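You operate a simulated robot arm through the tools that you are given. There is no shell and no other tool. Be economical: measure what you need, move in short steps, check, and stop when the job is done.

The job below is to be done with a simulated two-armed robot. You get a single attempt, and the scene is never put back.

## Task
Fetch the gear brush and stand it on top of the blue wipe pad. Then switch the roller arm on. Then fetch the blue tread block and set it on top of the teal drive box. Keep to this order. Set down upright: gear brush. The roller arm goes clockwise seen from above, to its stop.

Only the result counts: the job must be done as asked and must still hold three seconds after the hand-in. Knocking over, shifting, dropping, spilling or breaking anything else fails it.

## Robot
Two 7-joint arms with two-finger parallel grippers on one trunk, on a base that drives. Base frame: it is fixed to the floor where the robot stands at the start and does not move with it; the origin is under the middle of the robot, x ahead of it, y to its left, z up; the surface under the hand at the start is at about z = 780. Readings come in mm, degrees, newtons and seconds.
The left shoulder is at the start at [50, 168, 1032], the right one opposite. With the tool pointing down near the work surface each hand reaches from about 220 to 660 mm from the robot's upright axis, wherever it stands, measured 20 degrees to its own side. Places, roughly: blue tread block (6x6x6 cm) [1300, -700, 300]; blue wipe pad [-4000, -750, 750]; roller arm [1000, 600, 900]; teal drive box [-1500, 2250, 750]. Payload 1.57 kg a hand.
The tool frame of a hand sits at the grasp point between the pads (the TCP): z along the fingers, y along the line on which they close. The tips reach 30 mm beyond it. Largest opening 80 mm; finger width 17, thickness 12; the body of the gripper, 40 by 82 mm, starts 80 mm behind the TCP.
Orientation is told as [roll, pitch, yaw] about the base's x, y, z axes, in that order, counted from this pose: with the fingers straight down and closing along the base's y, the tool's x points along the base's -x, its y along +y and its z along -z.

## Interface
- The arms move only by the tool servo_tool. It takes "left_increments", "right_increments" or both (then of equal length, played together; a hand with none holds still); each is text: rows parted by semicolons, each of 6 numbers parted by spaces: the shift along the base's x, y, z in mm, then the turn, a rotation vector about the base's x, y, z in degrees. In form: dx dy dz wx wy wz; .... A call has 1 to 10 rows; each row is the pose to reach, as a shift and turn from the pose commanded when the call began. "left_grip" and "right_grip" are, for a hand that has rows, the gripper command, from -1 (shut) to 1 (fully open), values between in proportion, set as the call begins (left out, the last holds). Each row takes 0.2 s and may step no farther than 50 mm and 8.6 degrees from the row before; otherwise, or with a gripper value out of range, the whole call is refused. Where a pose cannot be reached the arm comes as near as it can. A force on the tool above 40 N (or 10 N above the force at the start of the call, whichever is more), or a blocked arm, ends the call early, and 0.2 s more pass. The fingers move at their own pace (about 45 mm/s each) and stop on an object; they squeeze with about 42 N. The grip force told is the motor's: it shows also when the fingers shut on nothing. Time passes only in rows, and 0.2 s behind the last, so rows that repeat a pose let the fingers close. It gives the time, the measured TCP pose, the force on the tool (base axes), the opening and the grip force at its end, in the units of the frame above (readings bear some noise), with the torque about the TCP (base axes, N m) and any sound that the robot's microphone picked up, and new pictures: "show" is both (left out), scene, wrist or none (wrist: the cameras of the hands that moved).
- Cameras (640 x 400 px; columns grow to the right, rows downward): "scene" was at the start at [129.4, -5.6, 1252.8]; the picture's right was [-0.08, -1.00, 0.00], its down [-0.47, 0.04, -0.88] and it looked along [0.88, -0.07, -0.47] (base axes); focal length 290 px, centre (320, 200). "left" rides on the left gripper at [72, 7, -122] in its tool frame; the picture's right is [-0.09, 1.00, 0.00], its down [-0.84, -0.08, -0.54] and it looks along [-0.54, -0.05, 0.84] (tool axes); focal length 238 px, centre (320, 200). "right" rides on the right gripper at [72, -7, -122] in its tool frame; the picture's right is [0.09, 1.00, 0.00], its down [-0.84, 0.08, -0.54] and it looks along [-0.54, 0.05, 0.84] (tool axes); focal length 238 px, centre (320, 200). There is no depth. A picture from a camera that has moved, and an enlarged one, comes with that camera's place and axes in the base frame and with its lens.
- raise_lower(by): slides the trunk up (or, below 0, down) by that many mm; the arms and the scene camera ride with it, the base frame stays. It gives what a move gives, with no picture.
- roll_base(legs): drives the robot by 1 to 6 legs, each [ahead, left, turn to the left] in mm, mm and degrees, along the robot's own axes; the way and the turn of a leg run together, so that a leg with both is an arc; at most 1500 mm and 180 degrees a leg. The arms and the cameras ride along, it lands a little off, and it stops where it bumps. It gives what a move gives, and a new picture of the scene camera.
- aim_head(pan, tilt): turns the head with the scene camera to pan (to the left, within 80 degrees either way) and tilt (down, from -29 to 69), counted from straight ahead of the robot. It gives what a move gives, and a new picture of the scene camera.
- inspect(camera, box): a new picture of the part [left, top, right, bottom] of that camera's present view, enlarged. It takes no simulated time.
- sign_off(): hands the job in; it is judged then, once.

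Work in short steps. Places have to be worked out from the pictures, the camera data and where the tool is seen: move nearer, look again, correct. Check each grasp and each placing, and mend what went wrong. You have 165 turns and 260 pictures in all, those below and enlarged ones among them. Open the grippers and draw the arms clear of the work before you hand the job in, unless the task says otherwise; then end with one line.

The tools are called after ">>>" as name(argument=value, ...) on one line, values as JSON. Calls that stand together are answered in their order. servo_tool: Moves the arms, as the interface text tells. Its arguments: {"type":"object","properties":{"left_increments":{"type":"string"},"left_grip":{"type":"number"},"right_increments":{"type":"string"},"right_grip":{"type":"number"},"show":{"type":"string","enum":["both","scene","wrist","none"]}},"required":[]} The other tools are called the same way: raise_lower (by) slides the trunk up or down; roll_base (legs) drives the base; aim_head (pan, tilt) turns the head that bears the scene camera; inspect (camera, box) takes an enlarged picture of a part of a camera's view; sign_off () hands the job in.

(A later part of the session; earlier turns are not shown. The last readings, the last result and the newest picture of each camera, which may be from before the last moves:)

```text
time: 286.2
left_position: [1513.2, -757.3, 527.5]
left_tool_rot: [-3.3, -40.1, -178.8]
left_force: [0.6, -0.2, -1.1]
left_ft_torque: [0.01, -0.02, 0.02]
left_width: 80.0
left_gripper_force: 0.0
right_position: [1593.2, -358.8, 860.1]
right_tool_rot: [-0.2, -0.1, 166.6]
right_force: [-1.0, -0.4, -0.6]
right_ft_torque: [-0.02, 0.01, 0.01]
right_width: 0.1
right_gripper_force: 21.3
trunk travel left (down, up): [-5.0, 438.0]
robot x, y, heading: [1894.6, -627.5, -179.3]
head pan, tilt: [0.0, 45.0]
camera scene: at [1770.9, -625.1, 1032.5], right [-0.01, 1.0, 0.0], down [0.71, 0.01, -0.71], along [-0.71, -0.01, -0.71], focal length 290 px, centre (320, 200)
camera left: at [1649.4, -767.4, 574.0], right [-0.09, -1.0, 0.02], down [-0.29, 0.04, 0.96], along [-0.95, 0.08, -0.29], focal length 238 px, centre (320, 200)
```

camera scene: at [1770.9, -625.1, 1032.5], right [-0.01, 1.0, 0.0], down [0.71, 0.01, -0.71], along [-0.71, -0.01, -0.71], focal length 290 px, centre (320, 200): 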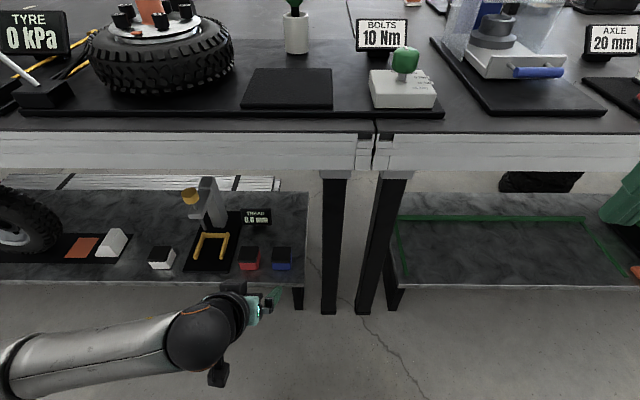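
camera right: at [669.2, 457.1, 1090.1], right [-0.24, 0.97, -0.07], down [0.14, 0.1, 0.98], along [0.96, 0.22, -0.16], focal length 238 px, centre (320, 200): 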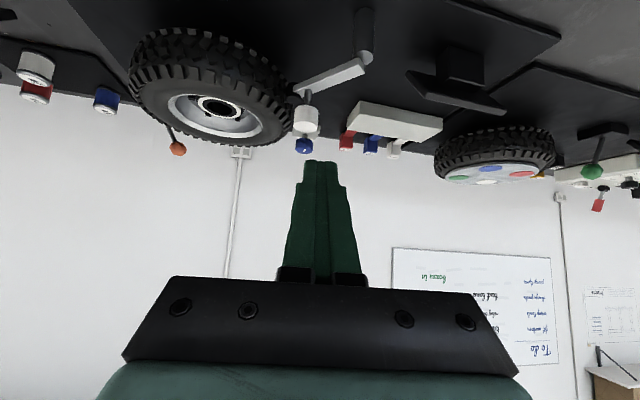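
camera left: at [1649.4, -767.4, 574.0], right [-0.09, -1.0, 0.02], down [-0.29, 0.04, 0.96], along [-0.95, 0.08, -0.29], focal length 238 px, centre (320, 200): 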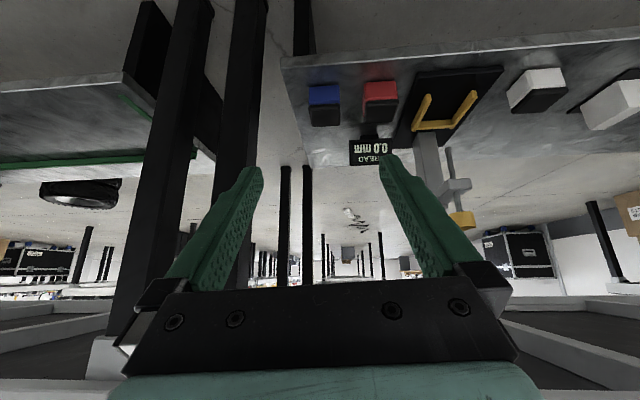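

Block centre ≈ (1280, −747, 285). I drive 130 mm ahead, fix the small roll of the hand, and look again.

>>> roll_base(legs=[[130, 0, 0]])

>>> servo_tool(left_increments="0 5 -40 -2.5 0 2.1; 0 10 -80 -2.5 0 2.1; 0 10 -110 -2.5 0 2.1; 0 10 -110 -2.5 0 2.1")

>>> inspect(camera="left", box=[220, 40, 460, 200])

>>> inspect(camera="scene", box=[180, 180, 380, 340])

```text
time: 287.5
left_position: [1386.2, -759.5, 528.8]
left_tool_rot: [-3.1, -40.0, -178.5]
left_force: [0.6, -0.1, -0.1]
left_ft_torque: [-0.03, 0.01, -0.04]
left_width: 80.0
left_gripper_force: 0.2
right_position: [1463.9, -362.1, 859.6]
right_tool_rot: [-0.1, -0.1, 166.8]
right_force: [0.6, -0.1, 0.8]
right_ft_torque: [0.03, 0.0, 0.01]
right_width: 0.0
right_gripper_force: 21.0
trunk travel left (down, up): [-5.0, 438.0]
robot x, y, heading: [1764.8, -623.9, -179.1]
head pan, tilt: [0.0, 45.0]
camera scene: at [1642.3, -627.0, 1032.5], right [-0.01, 1.0, 0.0], down [0.71, 0.01, -0.71], along [-0.71, -0.01, -0.71], focal length 290 px, centre (320, 200)
```

scene: 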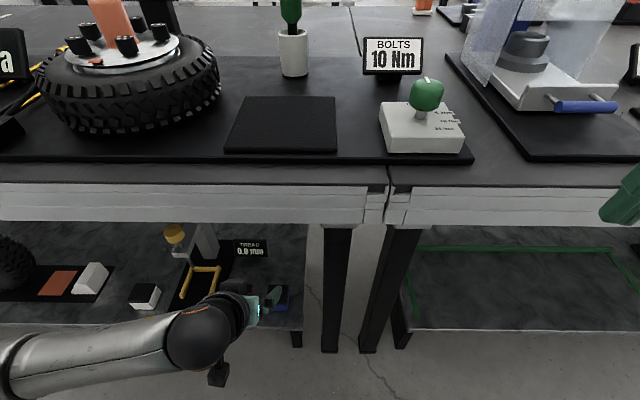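

```text
time: 288.5
left_position: [1387.7, -749.3, 418.9]
left_tool_rot: [-0.1, -40.2, -178.8]
left_force: [-0.6, 0.4, -0.8]
left_ft_torque: [-0.01, 0.02, 0.01]
left_width: 80.1
left_gripper_force: 0.1
right_position: [1463.9, -362.1, 860.5]
right_tool_rot: [-0.1, -0.1, 166.9]
right_force: [-0.4, 0.2, -0.2]
right_ft_torque: [-0.01, 0.0, -0.02]
right_width: 0.1
right_gripper_force: 21.6
trunk travel left (down, up): [-5.0, 438.0]
robot x, y, heading: [1764.6, -627.5, -178.9]
head pan, tilt: [0.0, 45.0]
camera scene: at [1642.2, -627.0, 1032.5], right [-0.01, 1.0, 0.0], down [0.71, 0.01, -0.71], along [-0.71, -0.01, -0.71], focal length 290 px, centre (320, 200)
camera left: at [1522.1, -752.4, 465.4], right [-0.05, -1.0, 0.06], down [-0.29, 0.07, 0.95], along [-0.96, 0.03, -0.29], focal length 238 px, centre (320, 200)
```

scene: 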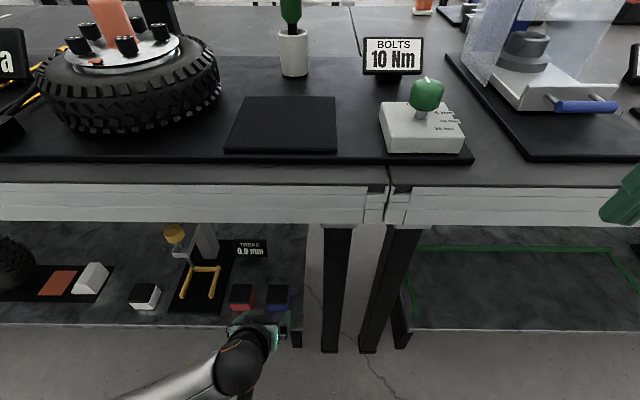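
left: 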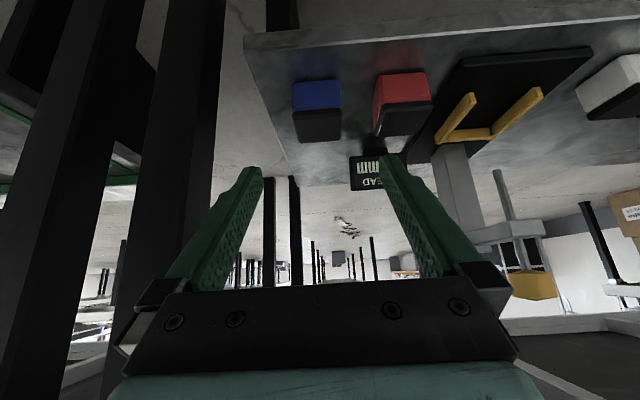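

```text
2.50 times, centred on (340, 120) of left
camera zoom: at [1522.1, -752.4, 465.4], right [-0.05, -1.0, 0.06], down [-0.29, 0.07, 0.95], along [-0.96, 0.03, -0.29], focal length 596 px, centre (270, 400)
```

zoom: 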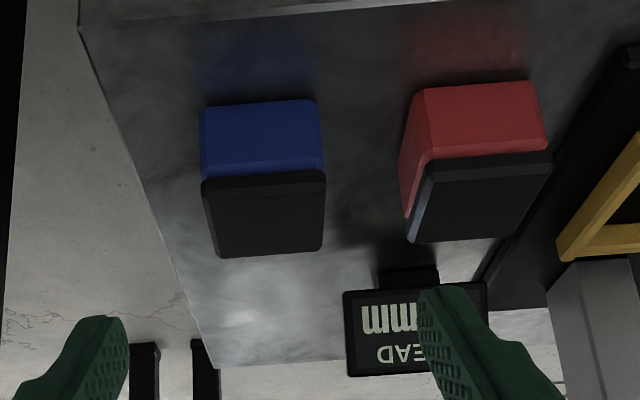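

```text
2.50 times, centred on (280, 260) of scene
camera zoom: at [1642.2, -627.0, 1032.5], right [-0.01, 1.0, 0.0], down [0.71, 0.01, -0.71], along [-0.71, -0.01, -0.71], focal length 725 px, centre (420, 50)
```

zoom: 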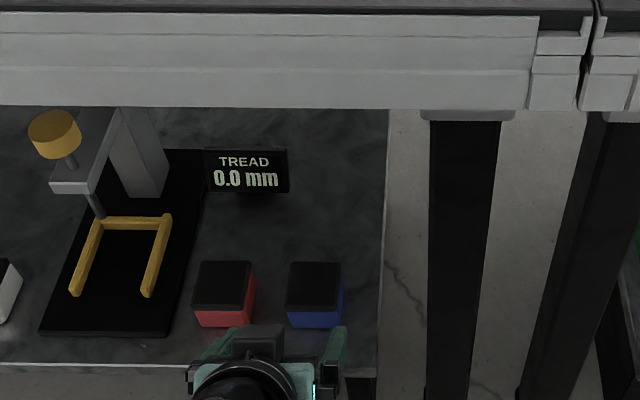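

Block top centre ≈ (1256, −748, 286), so the block's middle is at z≈256. The straight approach along the tool axis fits exactly; I advance most of the way.

>>> servo_tool(left_increments="-30 0 -35 0 0 0; -60 1 -70 0 0 0; -85 1 -98 0 0 0; -85 1 -98 0 0 0")

>>> inspect(camera="left", box=[200, 60, 440, 220])

```text
time: 289.3
left_position: [1291.1, -772.5, 331.4]
left_tool_rot: [2.4, -42.2, -179.4]
left_force: [1.4, -0.5, 2.3]
left_ft_torque: [0.07, -0.04, -0.08]
left_width: 78.5
left_gripper_force: 0.0
right_position: [1463.8, -362.2, 857.8]
right_tool_rot: [-0.2, 0.1, 166.9]
right_force: [0.1, -0.8, -0.1]
right_ft_torque: [-0.03, -0.03, 0.0]
right_width: 0.3
right_gripper_force: 21.1
trunk travel left (down, up): [-5.0, 438.0]
robot x, y, heading: [1768.7, -626.7, -179.1]
head pan, tilt: [0.0, 45.0]
stopped in row 4 (left hand): the force on the tool passed its limit at 101 N (the readings are from after the stop); the commanded pose is now the measured one
camera scene: at [1642.3, -626.9, 1030.1], right [-0.01, 1.0, 0.0], down [0.71, 0.01, -0.71], along [-0.71, -0.01, -0.71], focal length 290 px, centre (320, 200)
camera left: at [1428.0, -773.7, 373.3], right [-0.03, -1.0, 0.09], down [-0.26, 0.1, 0.96], along [-0.97, 0.0, -0.26], focal length 238 px, centre (320, 200)
```

scene: 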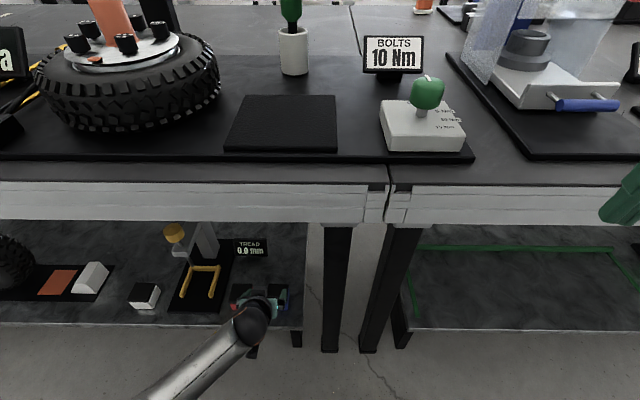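
left: 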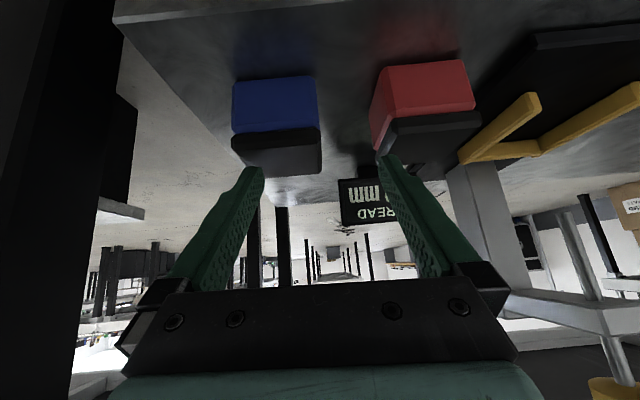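

```text
2.50 times, centred on (320, 140) of left
camera zoom: at [1428.0, -773.7, 373.3], right [-0.03, -1.0, 0.09], down [-0.26, 0.1, 0.96], along [-0.97, 0.0, -0.26], focal length 596 px, centre (320, 350)
```

zoom: 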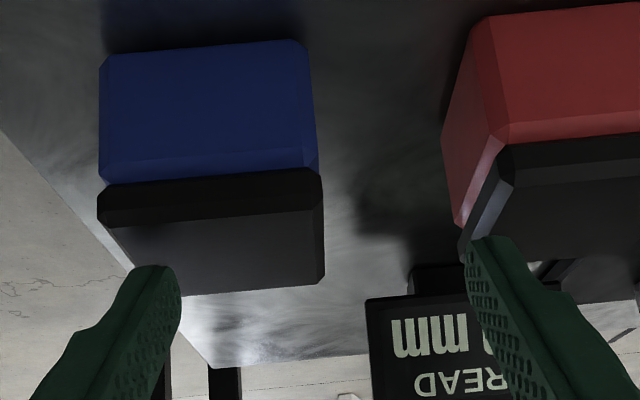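

The hand stopped with a force spike and was deflected sideways ~24 mm. I check whether anything was touched.

>>> inspect(camera="scene", box=[180, 180, 380, 340])

>>> aim_head(pan=20, tilt=60)

```text
2.50 times, centred on (280, 260) of scene
camera zoom: at [1642.3, -626.9, 1030.1], right [-0.01, 1.0, 0.0], down [0.71, 0.01, -0.71], along [-0.71, -0.01, -0.71], focal length 725 px, centre (420, 50)
```

zoom: 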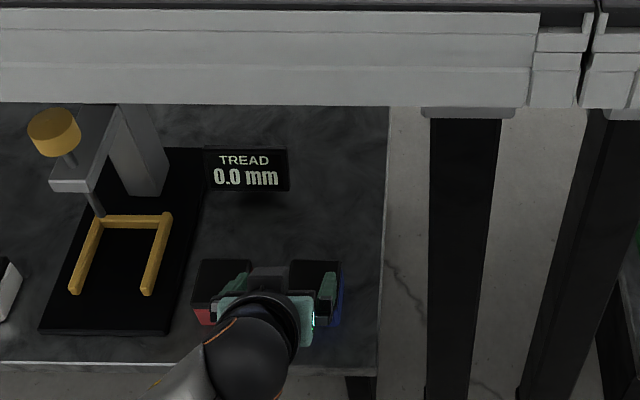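

```text
time: 290.1
left_position: [1292.6, -773.7, 331.4]
left_tool_rot: [2.3, -42.0, -179.5]
left_force: [0.5, 0.4, 0.5]
left_ft_torque: [0.0, 0.03, -0.01]
left_width: 79.9
left_gripper_force: 0.0
right_position: [1463.3, -363.0, 859.8]
right_tool_rot: [-0.2, 0.0, 166.8]
right_force: [-0.4, -0.1, 0.3]
right_ft_torque: [0.02, 0.0, -0.02]
right_width: 0.1
right_gripper_force: 21.0
trunk travel left (down, up): [-5.0, 438.0]
robot x, y, heading: [1762.2, -628.9, -179.2]
head pan, tilt: [20.0, 60.0]
camera scene: at [1660.5, -650.4, 1012.7], right [-0.35, 0.94, 0.0], down [0.81, 0.31, -0.5], along [-0.47, -0.18, -0.87], focal length 290 px, centre (320, 200)
```

scene: 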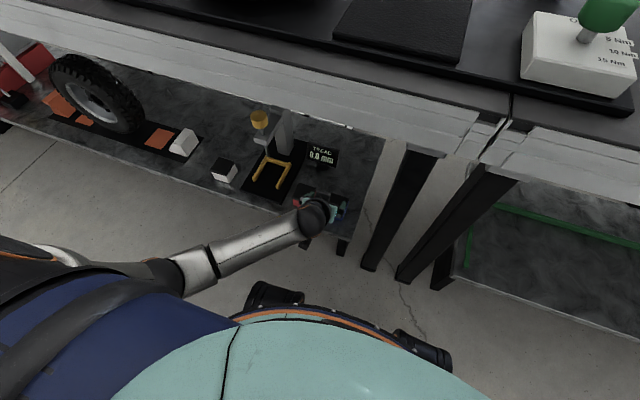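

Blocks have not moved. The spike likely came from my own arm folding against the body. I back the base 80 mm to unfold the arm, correct the tilt, then approach in smaller steps.

>>> roll_base(legs=[[-80, 0, 0]])

>>> servo_tool(left_increments="0 6 8 1 1 -0.8; 0 14 16 1.7 2 -1.5; 0 25 20 1.7 2 -1.5; 0 25 20 1.7 2 -1.5")

```text
time: 291.2
left_position: [1371.4, -771.6, 332.0]
left_tool_rot: [2.2, -42.2, -179.2]
left_force: [-0.3, -0.2, -0.1]
left_ft_torque: [-0.04, 0.04, 0.01]
left_width: 79.9
left_gripper_force: 0.1
right_position: [1542.3, -362.3, 860.5]
right_tool_rot: [-0.2, 0.0, 166.8]
right_force: [0.3, -0.4, 0.5]
right_ft_torque: [-0.01, 0.0, -0.02]
right_width: 0.0
right_gripper_force: 21.3
trunk travel left (down, up): [-5.0, 438.0]
robot x, y, heading: [1844.5, -628.2, -179.3]
head pan, tilt: [20.0, 60.0]
camera scene: at [1740.2, -649.3, 1012.9], right [-0.35, 0.93, 0.0], down [0.81, 0.31, -0.5], along [-0.47, -0.18, -0.87], focal length 290 px, centre (320, 200)
```

scene: 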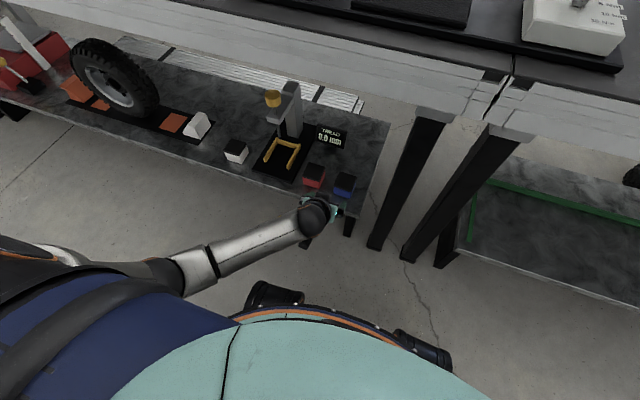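

```text
time: 292.4
left_position: [1361.6, -784.2, 353.0]
left_tool_rot: [4.1, -44.7, 179.7]
left_force: [-0.4, 0.2, 0.0]
left_ft_torque: [0.01, 0.0, 0.01]
left_width: 79.9
left_gripper_force: 0.1
right_position: [1543.1, -362.0, 860.0]
right_tool_rot: [-0.2, 0.0, 166.9]
right_force: [-0.3, 0.2, -0.4]
right_ft_torque: [0.04, 0.01, 0.0]
right_width: 0.0
right_gripper_force: 21.3
trunk travel left (down, up): [-5.0, 438.0]
robot x, y, heading: [1848.9, -627.5, -179.2]
head pan, tilt: [20.0, 60.0]
stopped in row 4 (left hand): the arm was blocked; the commanded pose is now the measured one
camera scene: at [1740.4, -649.1, 1013.4], right [-0.35, 0.93, 0.0], down [0.81, 0.31, -0.5], along [-0.47, -0.18, -0.87], focal length 290 px, centre (320, 200)
camera left: at [1499.4, -782.5, 389.3], right [-0.02, -0.99, 0.12], down [-0.22, 0.12, 0.97], along [-0.98, 0.0, -0.22], focal length 238 px, centre (320, 200)
```

scene: 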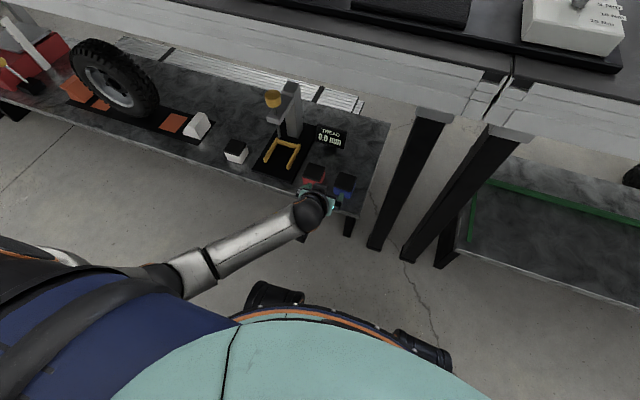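
left: 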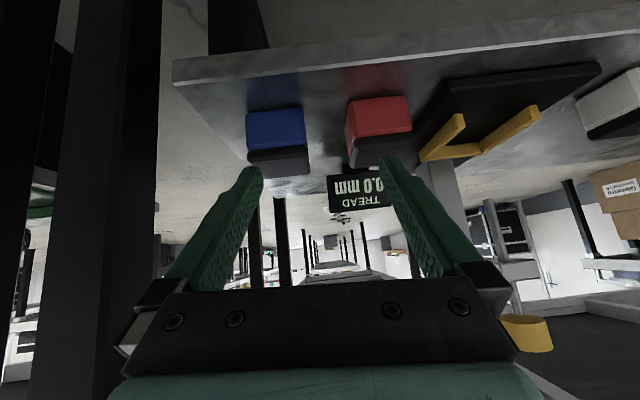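

The hand cannot go toward the robot's middle: the arm is wedged against my own body. I lift the hand outward, then shift the base to the right (+y) so the block lies further out on the left side.

>>> servo_tool(left_increments="5 -15 25 0 0 0; 10 -35 50 -1.5 2 1.5; 10 -55 80 -3 4.7 3; 10 -60 110 -3 4.7 3; 10 -60 110 -3 4.7 3", show="none")

>>> roll_base(legs=[[0, -130, 0]])

```text
time: 293.6
left_position: [1372.8, -839.6, 463.7]
left_tool_rot: [8.2, -49.2, 179.5]
left_force: [0.0, 0.8, 0.0]
left_ft_torque: [-0.03, 0.0, -0.01]
left_width: 80.1
left_gripper_force: 0.0
right_position: [1543.9, -361.6, 860.3]
right_tool_rot: [-0.2, 0.0, 166.8]
right_force: [0.1, -0.1, -0.5]
right_ft_torque: [0.0, -0.04, -0.01]
right_width: 0.2
right_gripper_force: 21.1
trunk travel left (down, up): [-5.0, 438.0]
robot x, y, heading: [1843.3, -630.5, -179.3]
head pan, tilt: [20.0, 60.0]
```

```text
time: 295.4
left_position: [1369.8, -711.0, 463.8]
left_tool_rot: [8.3, -49.4, 179.2]
left_force: [0.2, -0.1, -0.2]
left_ft_torque: [-0.02, -0.01, -0.02]
left_width: 80.3
left_gripper_force: 0.1
right_position: [1542.5, -229.4, 859.6]
right_tool_rot: [-0.2, 0.0, 166.7]
right_force: [0.1, -0.5, -0.1]
right_ft_torque: [-0.02, 0.01, -0.01]
right_width: 0.3
right_gripper_force: 21.1
trunk travel left (down, up): [-5.0, 438.0]
robot x, y, heading: [1841.1, -495.7, -179.3]
head pan, tilt: [20.0, 60.0]
camera scene: at [1739.2, -518.2, 1013.0], right [-0.35, 0.94, 0.0], down [0.81, 0.31, -0.5], along [-0.47, -0.18, -0.87], focal length 290 px, centre (320, 200)
```

scene: 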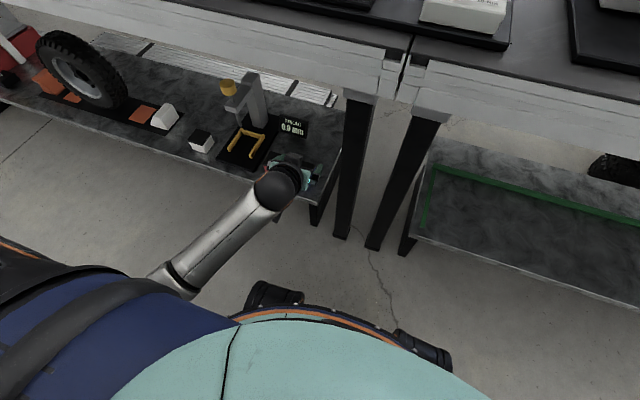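

I correct the orientation (roll 8°→0, pitch to −40°) and align with the block at y=−748.

>>> servo_tool(left_increments="0 -10 0 1.8 -3.1 -2.1; 2 -20 0 3.6 -6.3 -4.2; 5 -37 0 5.4 -9.4 -6.3; 5 -37 -20 5.4 -9.4 -6.3; 5 -37 -40 5.4 -9.4 -6.3; 5 -37 -40 5.4 -9.4 -6.3")

>>> inspect(camera="left", box=[220, 40, 460, 200])

```text
time: 296.8
left_position: [1374.4, -747.6, 423.8]
left_tool_rot: [0.4, -40.0, 178.5]
left_force: [-0.6, -0.8, -0.3]
left_ft_torque: [0.03, 0.01, -0.02]
left_width: 80.1
left_gripper_force: 0.0
right_position: [1543.5, -230.7, 860.4]
right_tool_rot: [-0.2, 0.0, 166.7]
right_force: [0.0, 0.3, -0.1]
right_ft_torque: [0.0, -0.03, -0.06]
right_width: 0.1
right_gripper_force: 21.4
trunk travel left (down, up): [-5.0, 438.0]
robot x, y, heading: [1843.4, -499.0, -179.4]
head pan, tilt: [20.0, 60.0]
camera scene: at [1739.1, -518.2, 1013.0], right [-0.35, 0.94, 0.0], down [0.81, 0.31, -0.5], along [-0.47, -0.18, -0.87], focal length 290 px, centre (320, 200)
camera left: at [1509.9, -756.9, 470.3], right [-0.09, -0.99, 0.06], down [-0.29, 0.09, 0.95], along [-0.95, 0.07, -0.3], focal length 238 px, centre (320, 200)
```

scene: 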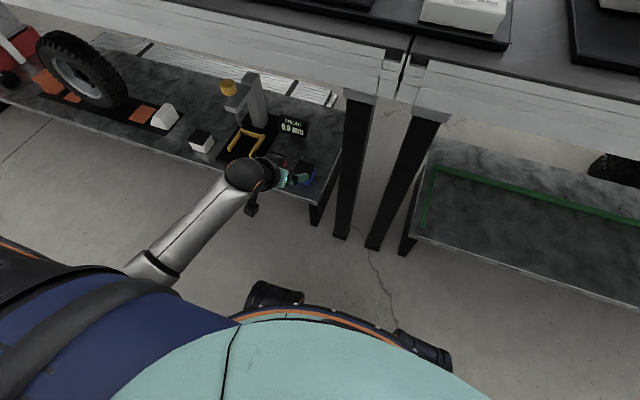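
left: 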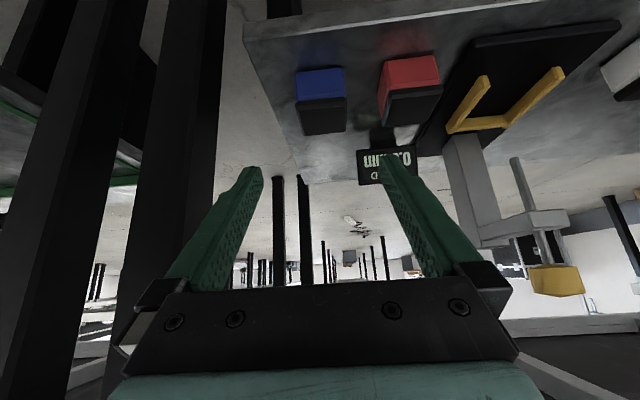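

```text
2.50 times, centred on (340, 120) of left
camera zoom: at [1509.9, -756.9, 470.3], right [-0.09, -0.99, 0.06], down [-0.29, 0.09, 0.95], along [-0.95, 0.07, -0.3], focal length 596 px, centre (270, 400)
```

zoom: 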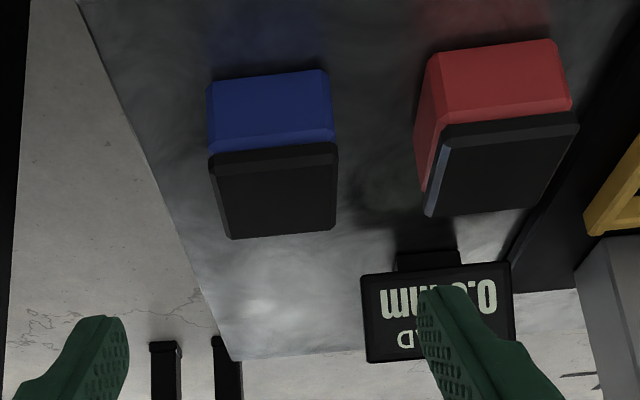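

Re-measured: top centre ≈ (1262, −748, 287). I descend along the approach in small steps to TCP ≈ (1262, −748, 300) first.

>>> servo_tool(left_increments="-12 0 -25 0 0 0; -28 0 -48 0 0 0; -46 0 -70 0 0 0; -64 0 -92 0 0 0; -80 0 -112 0 0 0; -80 0 -112 0 0 0")

>>> inspect(camera="left", box=[200, 40, 440, 200])

```text
time: 298.2
left_position: [1295.1, -747.7, 312.7]
left_tool_rot: [0.4, -40.0, 178.5]
left_force: [-0.4, 0.8, 0.2]
left_ft_torque: [0.01, 0.0, 0.0]
left_width: 79.9
left_gripper_force: 0.0
right_position: [1542.2, -230.1, 861.2]
right_tool_rot: [-0.2, 0.0, 166.6]
right_force: [-0.3, -0.1, 0.8]
right_ft_torque: [-0.04, 0.02, 0.0]
right_width: 0.0
right_gripper_force: 21.1
trunk travel left (down, up): [-5.0, 438.0]
robot x, y, heading: [1838.9, -496.3, -178.9]
head pan, tilt: [20.0, 60.0]
camera scene: at [1739.1, -518.2, 1013.0], right [-0.35, 0.94, 0.0], down [0.81, 0.31, -0.5], along [-0.47, -0.18, -0.87], focal length 290 px, centre (320, 200)
camera left: at [1430.1, -756.7, 359.2], right [-0.09, -0.99, 0.06], down [-0.29, 0.09, 0.95], along [-0.95, 0.07, -0.3], focal length 238 px, centre (320, 200)
```

scene: 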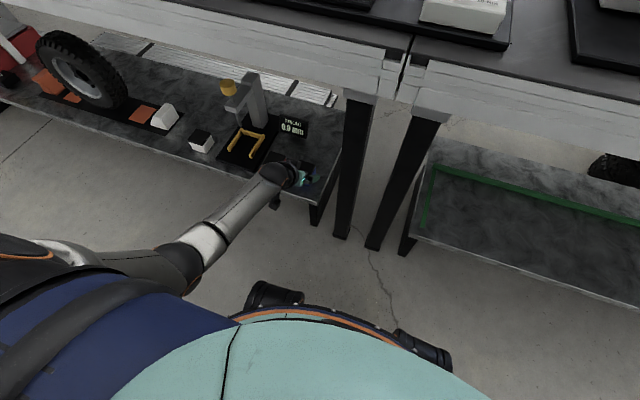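
left: 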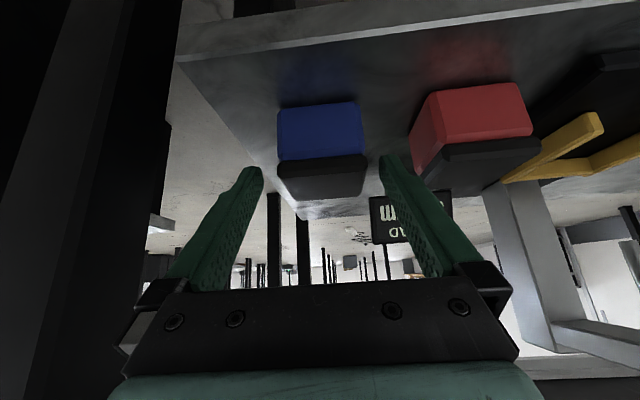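

```text
2.50 times, centred on (320, 120) of left
camera zoom: at [1430.1, -756.7, 359.2], right [-0.09, -0.99, 0.06], down [-0.29, 0.09, 0.95], along [-0.95, 0.07, -0.3], focal length 596 px, centre (320, 400)
```

zoom: 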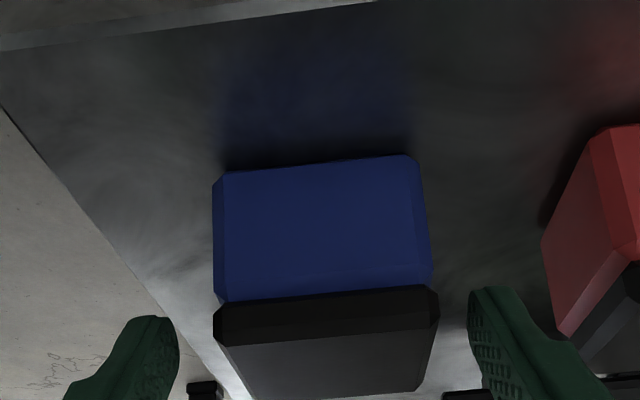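

Well centred. Near face at x≈1284, top z≈286. I go on to (1258, −748, 271) and close.

>>> servo_tool(left_increments="-12 0 -14 0 0 0; -24 0 -28 0 0 0; -37 0 -42 0 0 0; -37 0 -42 0 0 0", show="none")

>>> servo_tool(left_increments="0 0 0 0 0 0; 0 0 0 0 0 0; 0 0 0 0 0 0; 0 0 0 0 0 0; 0 0 0 0 0 0", left_grip=-1)

```text
time: 299.1
left_position: [1256.2, -745.7, 278.0]
left_tool_rot: [0.3, -40.9, 178.7]
left_force: [38.2, -0.9, 45.5]
left_ft_torque: [1.84, -0.53, -1.65]
left_width: 79.2
left_gripper_force: 0.1
right_position: [1546.0, -230.4, 861.7]
right_tool_rot: [-0.1, -0.2, 166.8]
right_force: [-0.5, 0.3, -0.4]
right_ft_torque: [0.0, -0.03, -0.03]
right_width: 0.1
right_gripper_force: 21.9
trunk travel left (down, up): [-5.0, 438.0]
robot x, y, heading: [1847.3, -497.4, -179.3]
head pan, tilt: [20.0, 60.0]
stopped in row 4 (left hand): the force on the tool passed its limit at 88 N (the readings are from after the stop); the commanded pose is now the measured one
```

```text
time: 300.3
left_position: [1253.8, -741.6, 278.9]
left_tool_rot: [0.0, -41.1, 178.6]
left_force: [26.0, 19.9, 42.5]
left_ft_torque: [0.48, -0.51, 0.13]
left_width: 55.7
left_gripper_force: 42.0
right_position: [1545.2, -228.9, 860.7]
right_tool_rot: [0.0, -0.1, 166.7]
right_force: [0.6, 0.6, -0.1]
right_ft_torque: [-0.01, 0.03, -0.01]
right_width: 0.1
right_gripper_force: 21.6
trunk travel left (down, up): [-5.0, 438.0]
robot x, y, heading: [1845.1, -495.9, -178.9]
head pan, tilt: [20.0, 60.0]
camera scene: at [1742.9, -517.1, 1013.4], right [-0.35, 0.94, 0.0], down [0.81, 0.31, -0.5], along [-0.47, -0.18, -0.86], focal length 290 px, centre (320, 200)
camera left: at [1390.0, -751.7, 322.8], right [-0.09, -0.99, 0.06], down [-0.27, 0.08, 0.96], along [-0.96, 0.07, -0.28], focal length 238 px, centre (320, 200)
```

scene: 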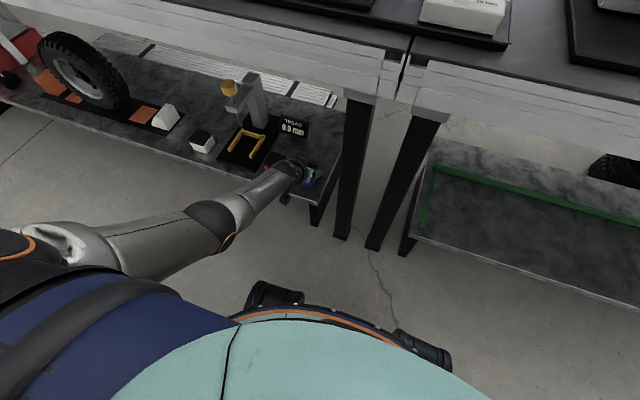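
left: 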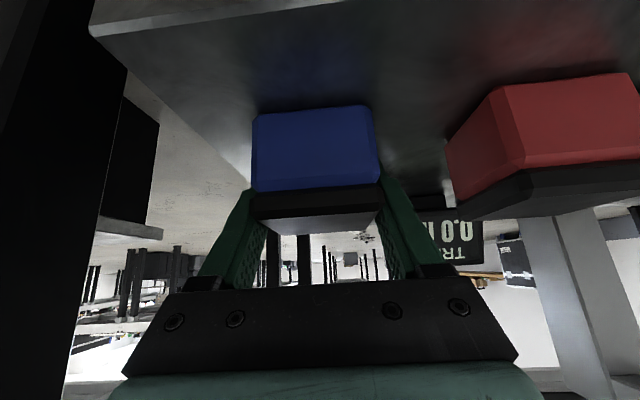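

Gripped (55.7 mm, 42 N). The tips press on the shelf, so I lift straight up gently first.

>>> servo_tool(left_increments="2 0 6 0 0 0; 4 0 14 0 0 0; 6 0 25 0 0 0; 8 0 40 0 0 0; 8 0 40 0 0 0")

>>> inspect(camera="scene", box=[220, 100, 380, 240])

```text
time: 301.5
left_position: [1267.0, -747.1, 311.6]
left_tool_rot: [0.4, -40.3, 178.6]
left_force: [0.6, 1.3, -2.0]
left_ft_torque: [-0.01, 0.04, 0.0]
left_width: 55.4
left_gripper_force: 41.7
right_position: [1542.7, -231.2, 859.9]
right_tool_rot: [-0.2, 0.0, 166.8]
right_force: [0.3, 0.1, 0.4]
right_ft_torque: [0.0, -0.03, 0.02]
right_width: 0.2
right_gripper_force: 21.6
trunk travel left (down, up): [-5.0, 438.0]
robot x, y, heading: [1845.9, -496.0, -179.4]
head pan, tilt: [20.0, 60.0]
camera scene: at [1740.1, -518.4, 1012.9], right [-0.35, 0.94, 0.0], down [0.81, 0.31, -0.5], along [-0.47, -0.18, -0.87], focal length 290 px, centre (320, 200)
camera left: at [1400.9, -756.1, 358.6], right [-0.09, -0.99, 0.06], down [-0.29, 0.09, 0.95], along [-0.95, 0.07, -0.29], focal length 238 px, centre (320, 200)
```

scene: 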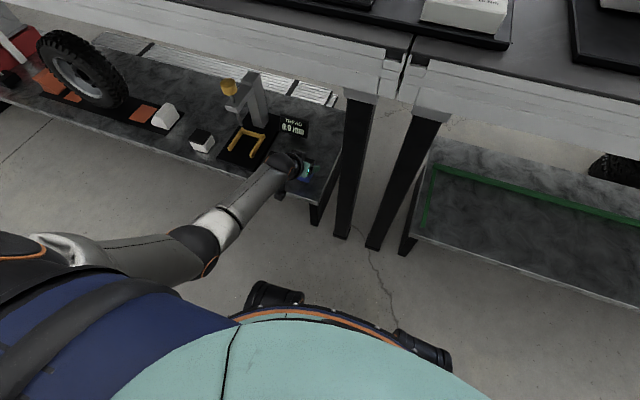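
left: 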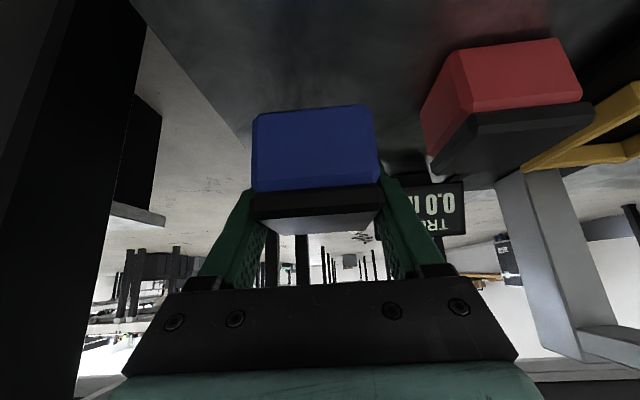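

```text
2.86 times, centred on (300, 170) of scene
camera zoom: at [1740.1, -518.4, 1012.9], right [-0.35, 0.94, 0.0], down [0.81, 0.31, -0.5], along [-0.47, -0.18, -0.87], focal length 829 px, centre (377, 286)
```

zoom: 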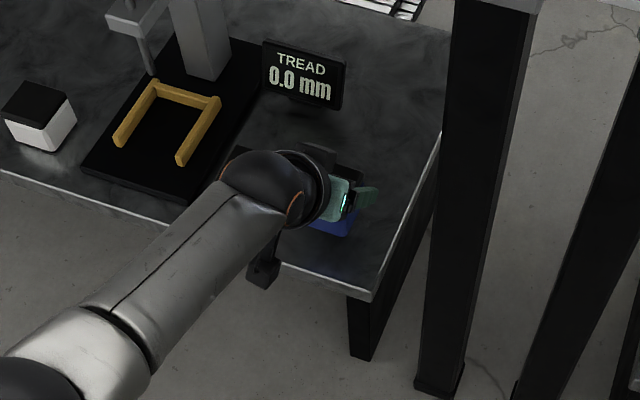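

The block is held and free. I lift a little more, then back the base away from the bench.

>>> servo_tool(left_increments="10 0 25 0 0 0; 25 0 50 0 0 0; 40 0 70 0 0 0; 40 0 70 0 0 0", show="none")

>>> roll_base(legs=[[-190, 0, 0]])

>>> inspect(camera="left", box=[200, 60, 440, 260])

```text
time: 302.5
left_position: [1305.0, -746.9, 383.3]
left_tool_rot: [0.2, -40.5, 178.8]
left_force: [0.5, -0.1, -1.4]
left_ft_torque: [-0.03, 0.0, 0.01]
left_width: 55.6
left_gripper_force: 42.0
right_position: [1543.6, -231.0, 859.6]
right_tool_rot: [-0.3, 0.0, 166.8]
right_force: [0.0, 0.4, -0.1]
right_ft_torque: [0.02, -0.03, 0.01]
right_width: 0.0
right_gripper_force: 21.4
trunk travel left (down, up): [-5.0, 438.0]
robot x, y, heading: [1847.1, -495.5, -179.2]
head pan, tilt: [20.0, 60.0]
```

```text
time: 304.1
left_position: [1492.8, -742.5, 383.7]
left_tool_rot: [0.2, -40.4, 178.5]
left_force: [-0.6, -0.2, -0.4]
left_ft_torque: [0.01, -0.02, -0.01]
left_width: 55.9
left_gripper_force: 41.8
right_position: [1734.3, -227.7, 860.8]
right_tool_rot: [-0.2, 0.0, 166.5]
right_force: [0.2, 0.0, -0.8]
right_ft_torque: [-0.02, 0.02, 0.01]
right_width: 0.1
right_gripper_force: 21.2
trunk travel left (down, up): [-5.0, 438.0]
robot x, y, heading: [2034.8, -492.3, -179.3]
head pan, tilt: [20.0, 60.0]
camera scene: at [1930.5, -515.8, 1013.0], right [-0.35, 0.94, 0.0], down [0.81, 0.3, -0.5], along [-0.47, -0.18, -0.87], focal length 290 px, centre (320, 200)
```

scene: 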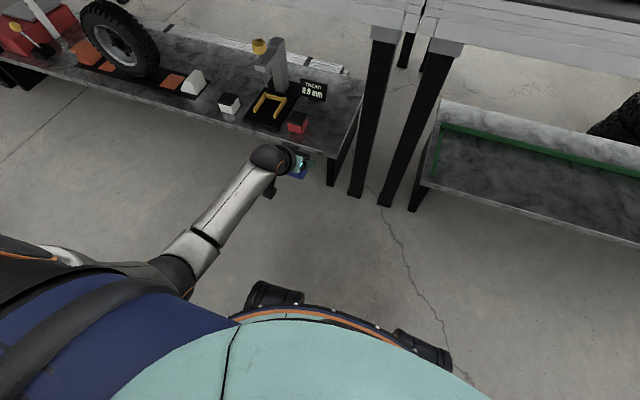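

```text
2.00 times, centred on (320, 160) of left
camera zoom: at [1629.3, -752.3, 429.9], right [-0.09, -0.99, 0.06], down [-0.28, 0.09, 0.95], along [-0.95, 0.07, -0.29], focal length 477 px, centre (320, 280)
```

zoom: 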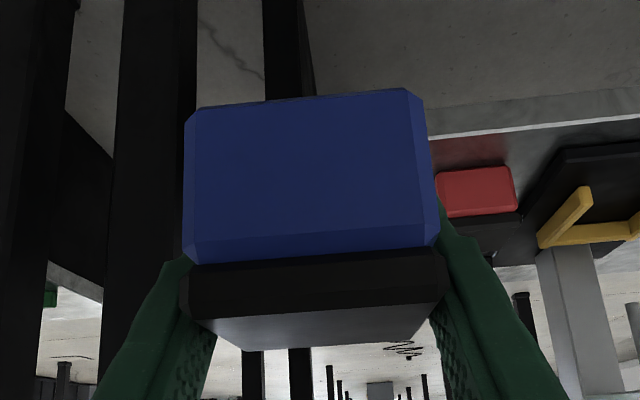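

Block secure. I draw the hand in and up, then raise the trunk for travelling.

>>> servo_tool(left_increments="20 0 35 0 0 0; 40 0 70 0 0 0; 60 5 105 0 0 0; 80 10 140 0 0 0; 100 15 180 0 0 0; 120 20 220 0 0 0; 120 20 220 0 0 0", show="none")

>>> raise_lower(by=390)

>>> aim_head(pan=0, tilt=25)

```text
time: 305.7
left_position: [1613.9, -723.8, 602.1]
left_tool_rot: [0.1, -40.4, 178.5]
left_force: [0.2, 0.1, -1.2]
left_ft_torque: [0.04, 0.01, 0.0]
left_width: 55.7
left_gripper_force: 42.3
right_position: [1733.1, -227.8, 859.5]
right_tool_rot: [-0.2, 0.0, 166.6]
right_force: [-0.2, 0.2, 0.4]
right_ft_torque: [-0.01, 0.0, 0.01]
right_width: 0.0
right_gripper_force: 21.3
trunk travel left (down, up): [-5.0, 438.0]
robot x, y, heading: [2035.0, -492.7, -179.4]
head pan, tilt: [20.0, 60.0]
```

```text
time: 309.4
left_position: [1614.1, -723.6, 993.7]
left_tool_rot: [0.2, -40.3, 178.5]
left_force: [-0.5, 0.4, -0.5]
left_ft_torque: [-0.04, 0.0, 0.0]
left_width: 55.8
left_gripper_force: 42.1
right_position: [1734.1, -228.6, 1251.0]
right_tool_rot: [-0.1, 0.0, 166.6]
right_force: [-0.4, 1.1, -1.1]
right_ft_torque: [0.01, -0.01, -0.02]
right_width: 0.0
right_gripper_force: 21.1
trunk travel left (down, up): [-395.0, 48.0]
robot x, y, heading: [2035.3, -490.9, -179.3]
head pan, tilt: [20.0, 60.0]
```

```text
time: 310.4
left_position: [1614.2, -722.6, 993.0]
left_tool_rot: [0.2, -40.4, 178.6]
left_force: [-0.6, 0.1, -2.0]
left_ft_torque: [-0.02, 0.01, 0.0]
left_width: 55.8
left_gripper_force: 42.5
right_position: [1734.2, -226.8, 1250.4]
right_tool_rot: [-0.1, -0.1, 166.6]
right_force: [-0.2, -0.1, -0.4]
right_ft_torque: [0.01, -0.01, -0.04]
right_width: 0.0
right_gripper_force: 21.6
trunk travel left (down, up): [-395.0, 48.0]
robot x, y, heading: [2033.4, -491.7, -179.3]
head pan, tilt: [0.0, 25.0]
camera scene: at [1900.8, -493.3, 1453.0], right [-0.01, 1.0, 0.0], down [0.42, 0.0, -0.91], along [-0.91, -0.01, -0.42], focal length 290 px, centre (320, 200)
```

scene: 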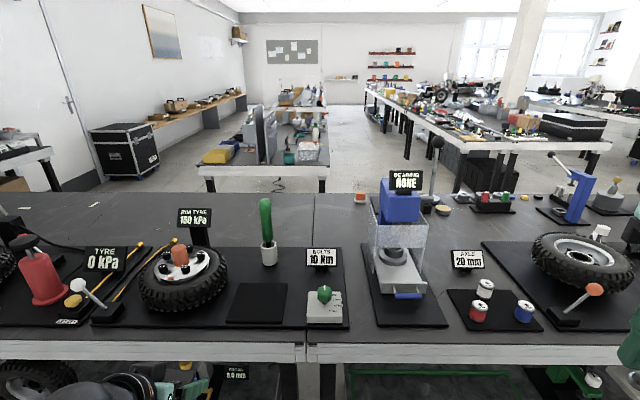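

I set the robot in the corridor's middle, turn right to face +y, and drive back toward the row's end.

>>> roll_base(legs=[[105, 0, 0], [0, 0, -90.5], [1450, 0, 0], [1450, 0, 0], [1450, 0, 0]])

```text
time: 335.7
left_position: [1561.9, 4252.6, 992.1]
left_tool_rot: [0.2, -40.3, 89.3]
left_force: [-1.1, -0.2, -1.5]
left_ft_torque: [-0.01, -0.03, -0.02]
left_width: 55.6
left_gripper_force: 42.2
right_position: [2058.9, 4140.5, 1250.8]
right_tool_rot: [-0.2, 0.0, 77.4]
right_force: [-0.7, 0.7, -0.2]
right_ft_torque: [0.02, -0.02, 0.01]
right_width: 0.1
right_gripper_force: 21.3
trunk travel left (down, up): [-395.0, 48.0]
robot x, y, heading: [1793.6, 3835.8, 91.4]
head pan, tilt: [0.0, 25.0]
camera scene: at [1792.4, 3969.5, 1453.0], right [1.0, 0.02, 0.0], down [0.01, -0.42, -0.91], along [-0.02, 0.91, -0.42], focal length 290 px, centre (320, 200)
```

scene: 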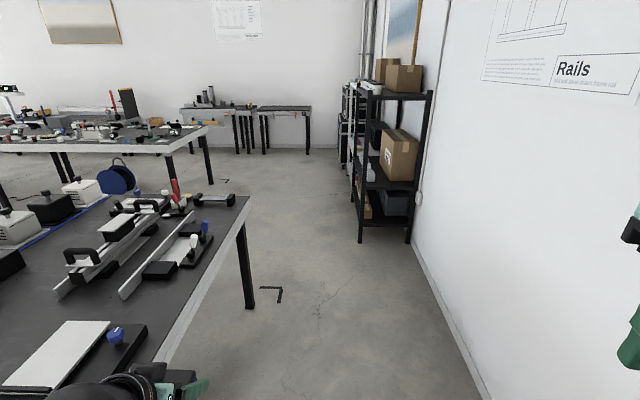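

I go on around the row's end: up to y≈5700, turn left to face −x.

>>> roll_base(legs=[[1450, 0, 0], [410, 50, 0], [0, 0, 88.6], [1450, -80, 0]])

>>> aim_head(pan=35, tilt=15)

```text
time: 355.6
left_position: [-180.3, 5587.4, 991.5]
left_tool_rot: [0.3, -40.4, 176.1]
left_force: [0.2, 1.3, -2.3]
left_ft_torque: [-0.02, 0.0, 0.0]
left_width: 55.7
left_gripper_force: 42.2
right_position: [-39.6, 6078.2, 1250.6]
right_tool_rot: [-0.2, 0.0, 164.3]
right_force: [1.0, 0.2, 1.3]
right_ft_torque: [0.0, -0.01, 0.0]
right_width: 0.0
right_gripper_force: 21.2
trunk travel left (down, up): [-395.0, 48.0]
robot x, y, heading: [248.5, 5798.5, 178.2]
head pan, tilt: [0.0, 25.0]
camera scene: at [114.2, 5805.5, 1453.0], right [0.03, 1.0, 0.0], down [0.42, -0.01, -0.91], along [-0.91, 0.03, -0.42], focal length 290 px, centre (320, 200)
```

scene: 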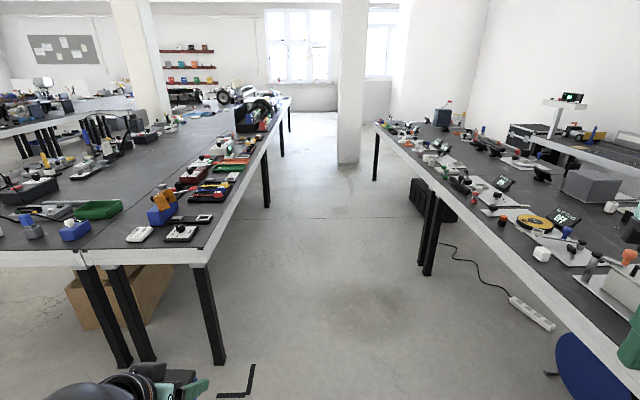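

```text
time: 356.6
left_position: [-181.3, 5588.1, 993.0]
left_tool_rot: [0.2, -40.4, 176.0]
left_force: [0.1, 0.2, -2.0]
left_ft_torque: [0.01, 0.01, 0.01]
left_width: 55.4
left_gripper_force: 41.9
right_position: [-40.8, 6078.8, 1249.6]
right_tool_rot: [-0.3, 0.0, 164.2]
right_force: [0.0, -0.3, 0.1]
right_ft_torque: [0.01, 0.0, 0.0]
right_width: 0.0
right_gripper_force: 21.0
trunk travel left (down, up): [-395.0, 48.0]
robot x, y, heading: [251.1, 5802.7, 178.6]
head pan, tilt: [35.0, 15.0]
camera scene: at [128.3, 5751.5, 1469.2], right [-0.55, 0.84, 0.0], down [0.22, 0.14, -0.97], along [-0.81, -0.53, -0.26], focal length 290 px, centre (320, 200)
```

scene: 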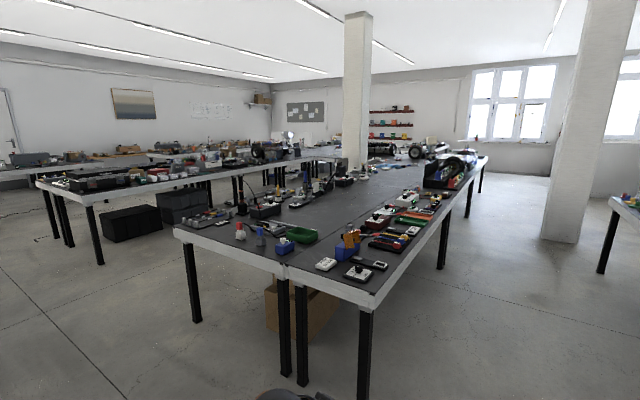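

Layout is clear: bench B spans y≈811–2700 (front x≈−860), with a cross aisle y≈2700–4040. The drive box at (−1500, 2250) is reachable from that aisle. I drive there facing −y.

>>> roll_base(legs=[[510, 0, 0], [0, 0, 91.4], [1450, 0, 0], [970, 0, 0]])

>>> aim_head(pan=-35, tilt=20)

```text
time: 374.8
left_position: [-82.4, 2993.2, 992.4]
left_tool_rot: [0.2, -40.3, -93.2]
left_force: [-0.3, 0.4, -1.3]
left_ft_torque: [-0.04, 0.0, -0.01]
left_width: 55.9
left_gripper_force: 42.0
right_position: [-574.8, 3127.1, 1249.4]
right_tool_rot: [-0.2, 0.0, -105.1]
right_force: [0.0, 0.3, 0.0]
right_ft_torque: [-0.02, -0.02, 0.01]
right_width: 0.0
right_gripper_force: 21.3
trunk travel left (down, up): [-395.0, 48.0]
robot x, y, heading: [-304.1, 3418.5, -91.2]
head pan, tilt: [35.0, 15.0]
camera scene: at [-250.4, 3303.8, 1469.2], right [-0.83, -0.56, 0.0], down [-0.14, 0.22, -0.97], along [0.54, -0.8, -0.26], focal length 290 px, centre (320, 200)
```

scene: 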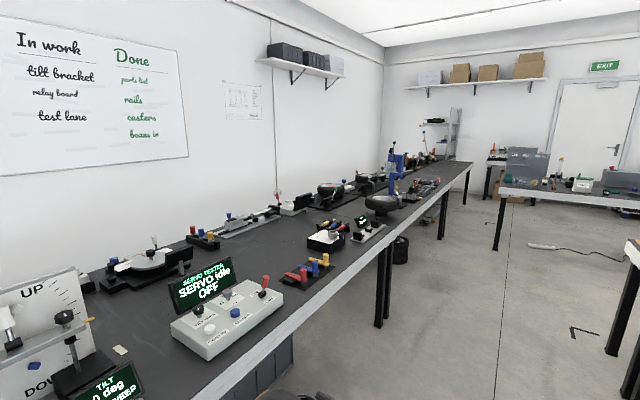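

```text
time: 376.2
left_position: [-83.1, 2993.2, 993.5]
left_tool_rot: [0.2, -40.4, -93.1]
left_force: [1.0, 0.5, -1.9]
left_ft_torque: [-0.03, 0.0, -0.05]
left_width: 55.7
left_gripper_force: 42.2
right_position: [-575.1, 3127.3, 1249.0]
right_tool_rot: [-0.2, 0.0, -105.1]
right_force: [-0.5, -0.2, -0.3]
right_ft_torque: [0.01, 0.0, 0.03]
right_width: 0.0
right_gripper_force: 21.0
trunk travel left (down, up): [-395.0, 48.0]
robot x, y, heading: [-301.4, 3419.7, -91.1]
head pan, tilt: [-35.0, 20.0]
camera scene: at [-357.4, 3306.2, 1461.1], right [-0.81, 0.59, 0.0], down [0.2, 0.28, -0.94], along [-0.55, -0.76, -0.34], focal length 290 px, centre (320, 200)
```

scene: 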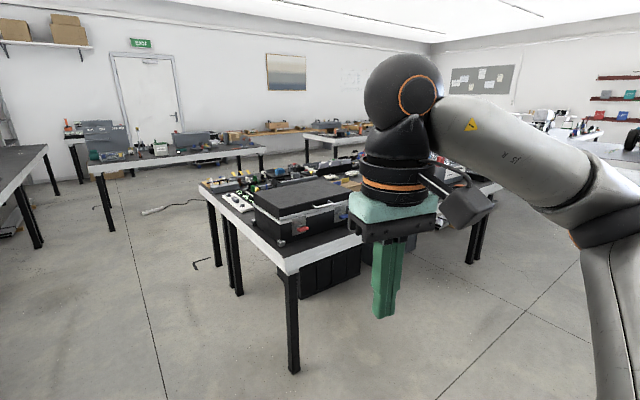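

Bench B's +y edge is at about y≈2335. I strafe right along it to x≈−1600 and look at the bench.

>>> roll_base(legs=[[0, -1300, 1]])

>>> aim_head(pan=0, tilt=30)

```text
time: 387.8
left_position: [-1376.0, 3003.3, 992.2]
left_tool_rot: [0.3, -40.5, -91.2]
left_force: [-0.3, -1.0, -1.3]
left_ft_torque: [-0.02, 0.01, -0.02]
left_width: 55.6
left_gripper_force: 41.6
right_position: [-1872.3, 3119.2, 1250.1]
right_tool_rot: [-0.2, 0.1, -103.1]
right_force: [0.3, 0.1, 0.7]
right_ft_torque: [0.02, 0.04, -0.01]
right_width: 0.0
right_gripper_force: 20.9
trunk travel left (down, up): [-395.0, 48.0]
robot x, y, heading: [-1606.7, 3421.7, -89.2]
head pan, tilt: [-35.0, 20.0]
camera scene: at [-1660.4, 3305.7, 1461.1], right [-0.83, 0.56, 0.0], down [0.19, 0.28, -0.94], along [-0.53, -0.78, -0.34], focal length 290 px, centre (320, 200)
```

scene: 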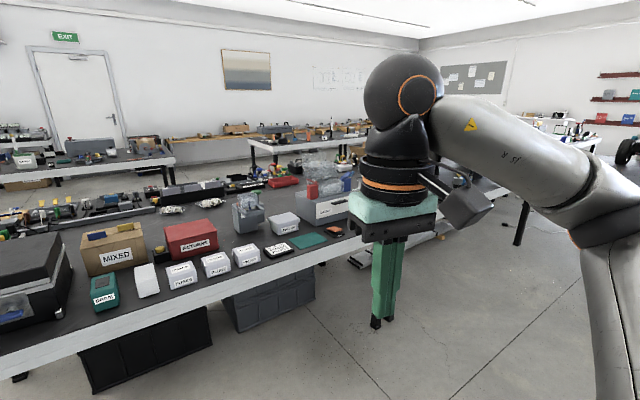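

```text
time: 388.9
left_position: [-1375.6, 3002.4, 992.2]
left_tool_rot: [0.2, -40.5, -91.1]
left_force: [0.1, -0.3, -0.8]
left_ft_torque: [0.0, 0.03, -0.02]
left_width: 55.7
left_gripper_force: 42.6
right_position: [-1870.6, 3119.5, 1249.7]
right_tool_rot: [-0.2, 0.0, -103.1]
right_force: [-0.4, -0.6, -0.1]
right_ft_torque: [0.02, 0.05, -0.02]
right_width: 0.1
right_gripper_force: 21.2
trunk travel left (down, up): [-395.0, 48.0]
robot x, y, heading: [-1611.0, 3420.2, -89.1]
head pan, tilt: [0.0, 30.0]
camera scene: at [-1606.8, 3292.4, 1445.1], right [-1.0, -0.02, 0.0], down [-0.01, 0.5, -0.87], along [0.01, -0.87, -0.5], focal length 290 px, centre (320, 200)
```

scene: 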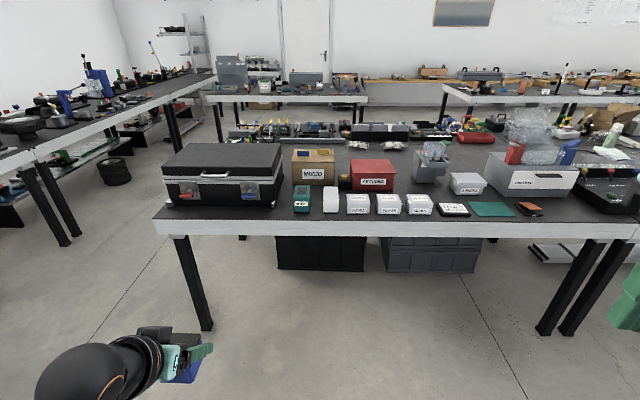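

>>> inspect(camera="scene", box=[270, 130, 560, 240])

```text
2.21 times, centred on (415, 185) of scene
camera zoom: at [-1606.8, 3292.4, 1445.1], right [-1.0, -0.02, 0.0], down [-0.01, 0.5, -0.87], along [0.01, -0.87, -0.5], focal length 640 px, centre (110, 233)
```

zoom: 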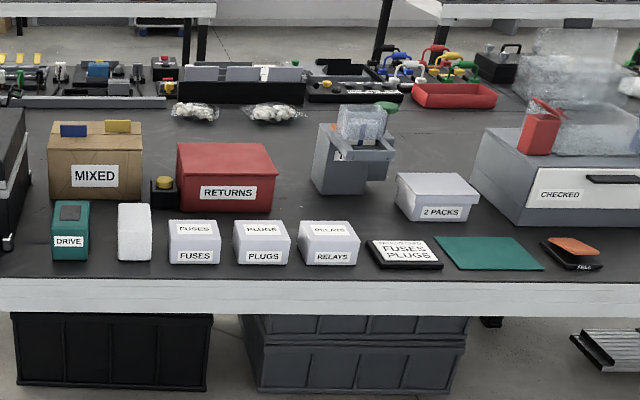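

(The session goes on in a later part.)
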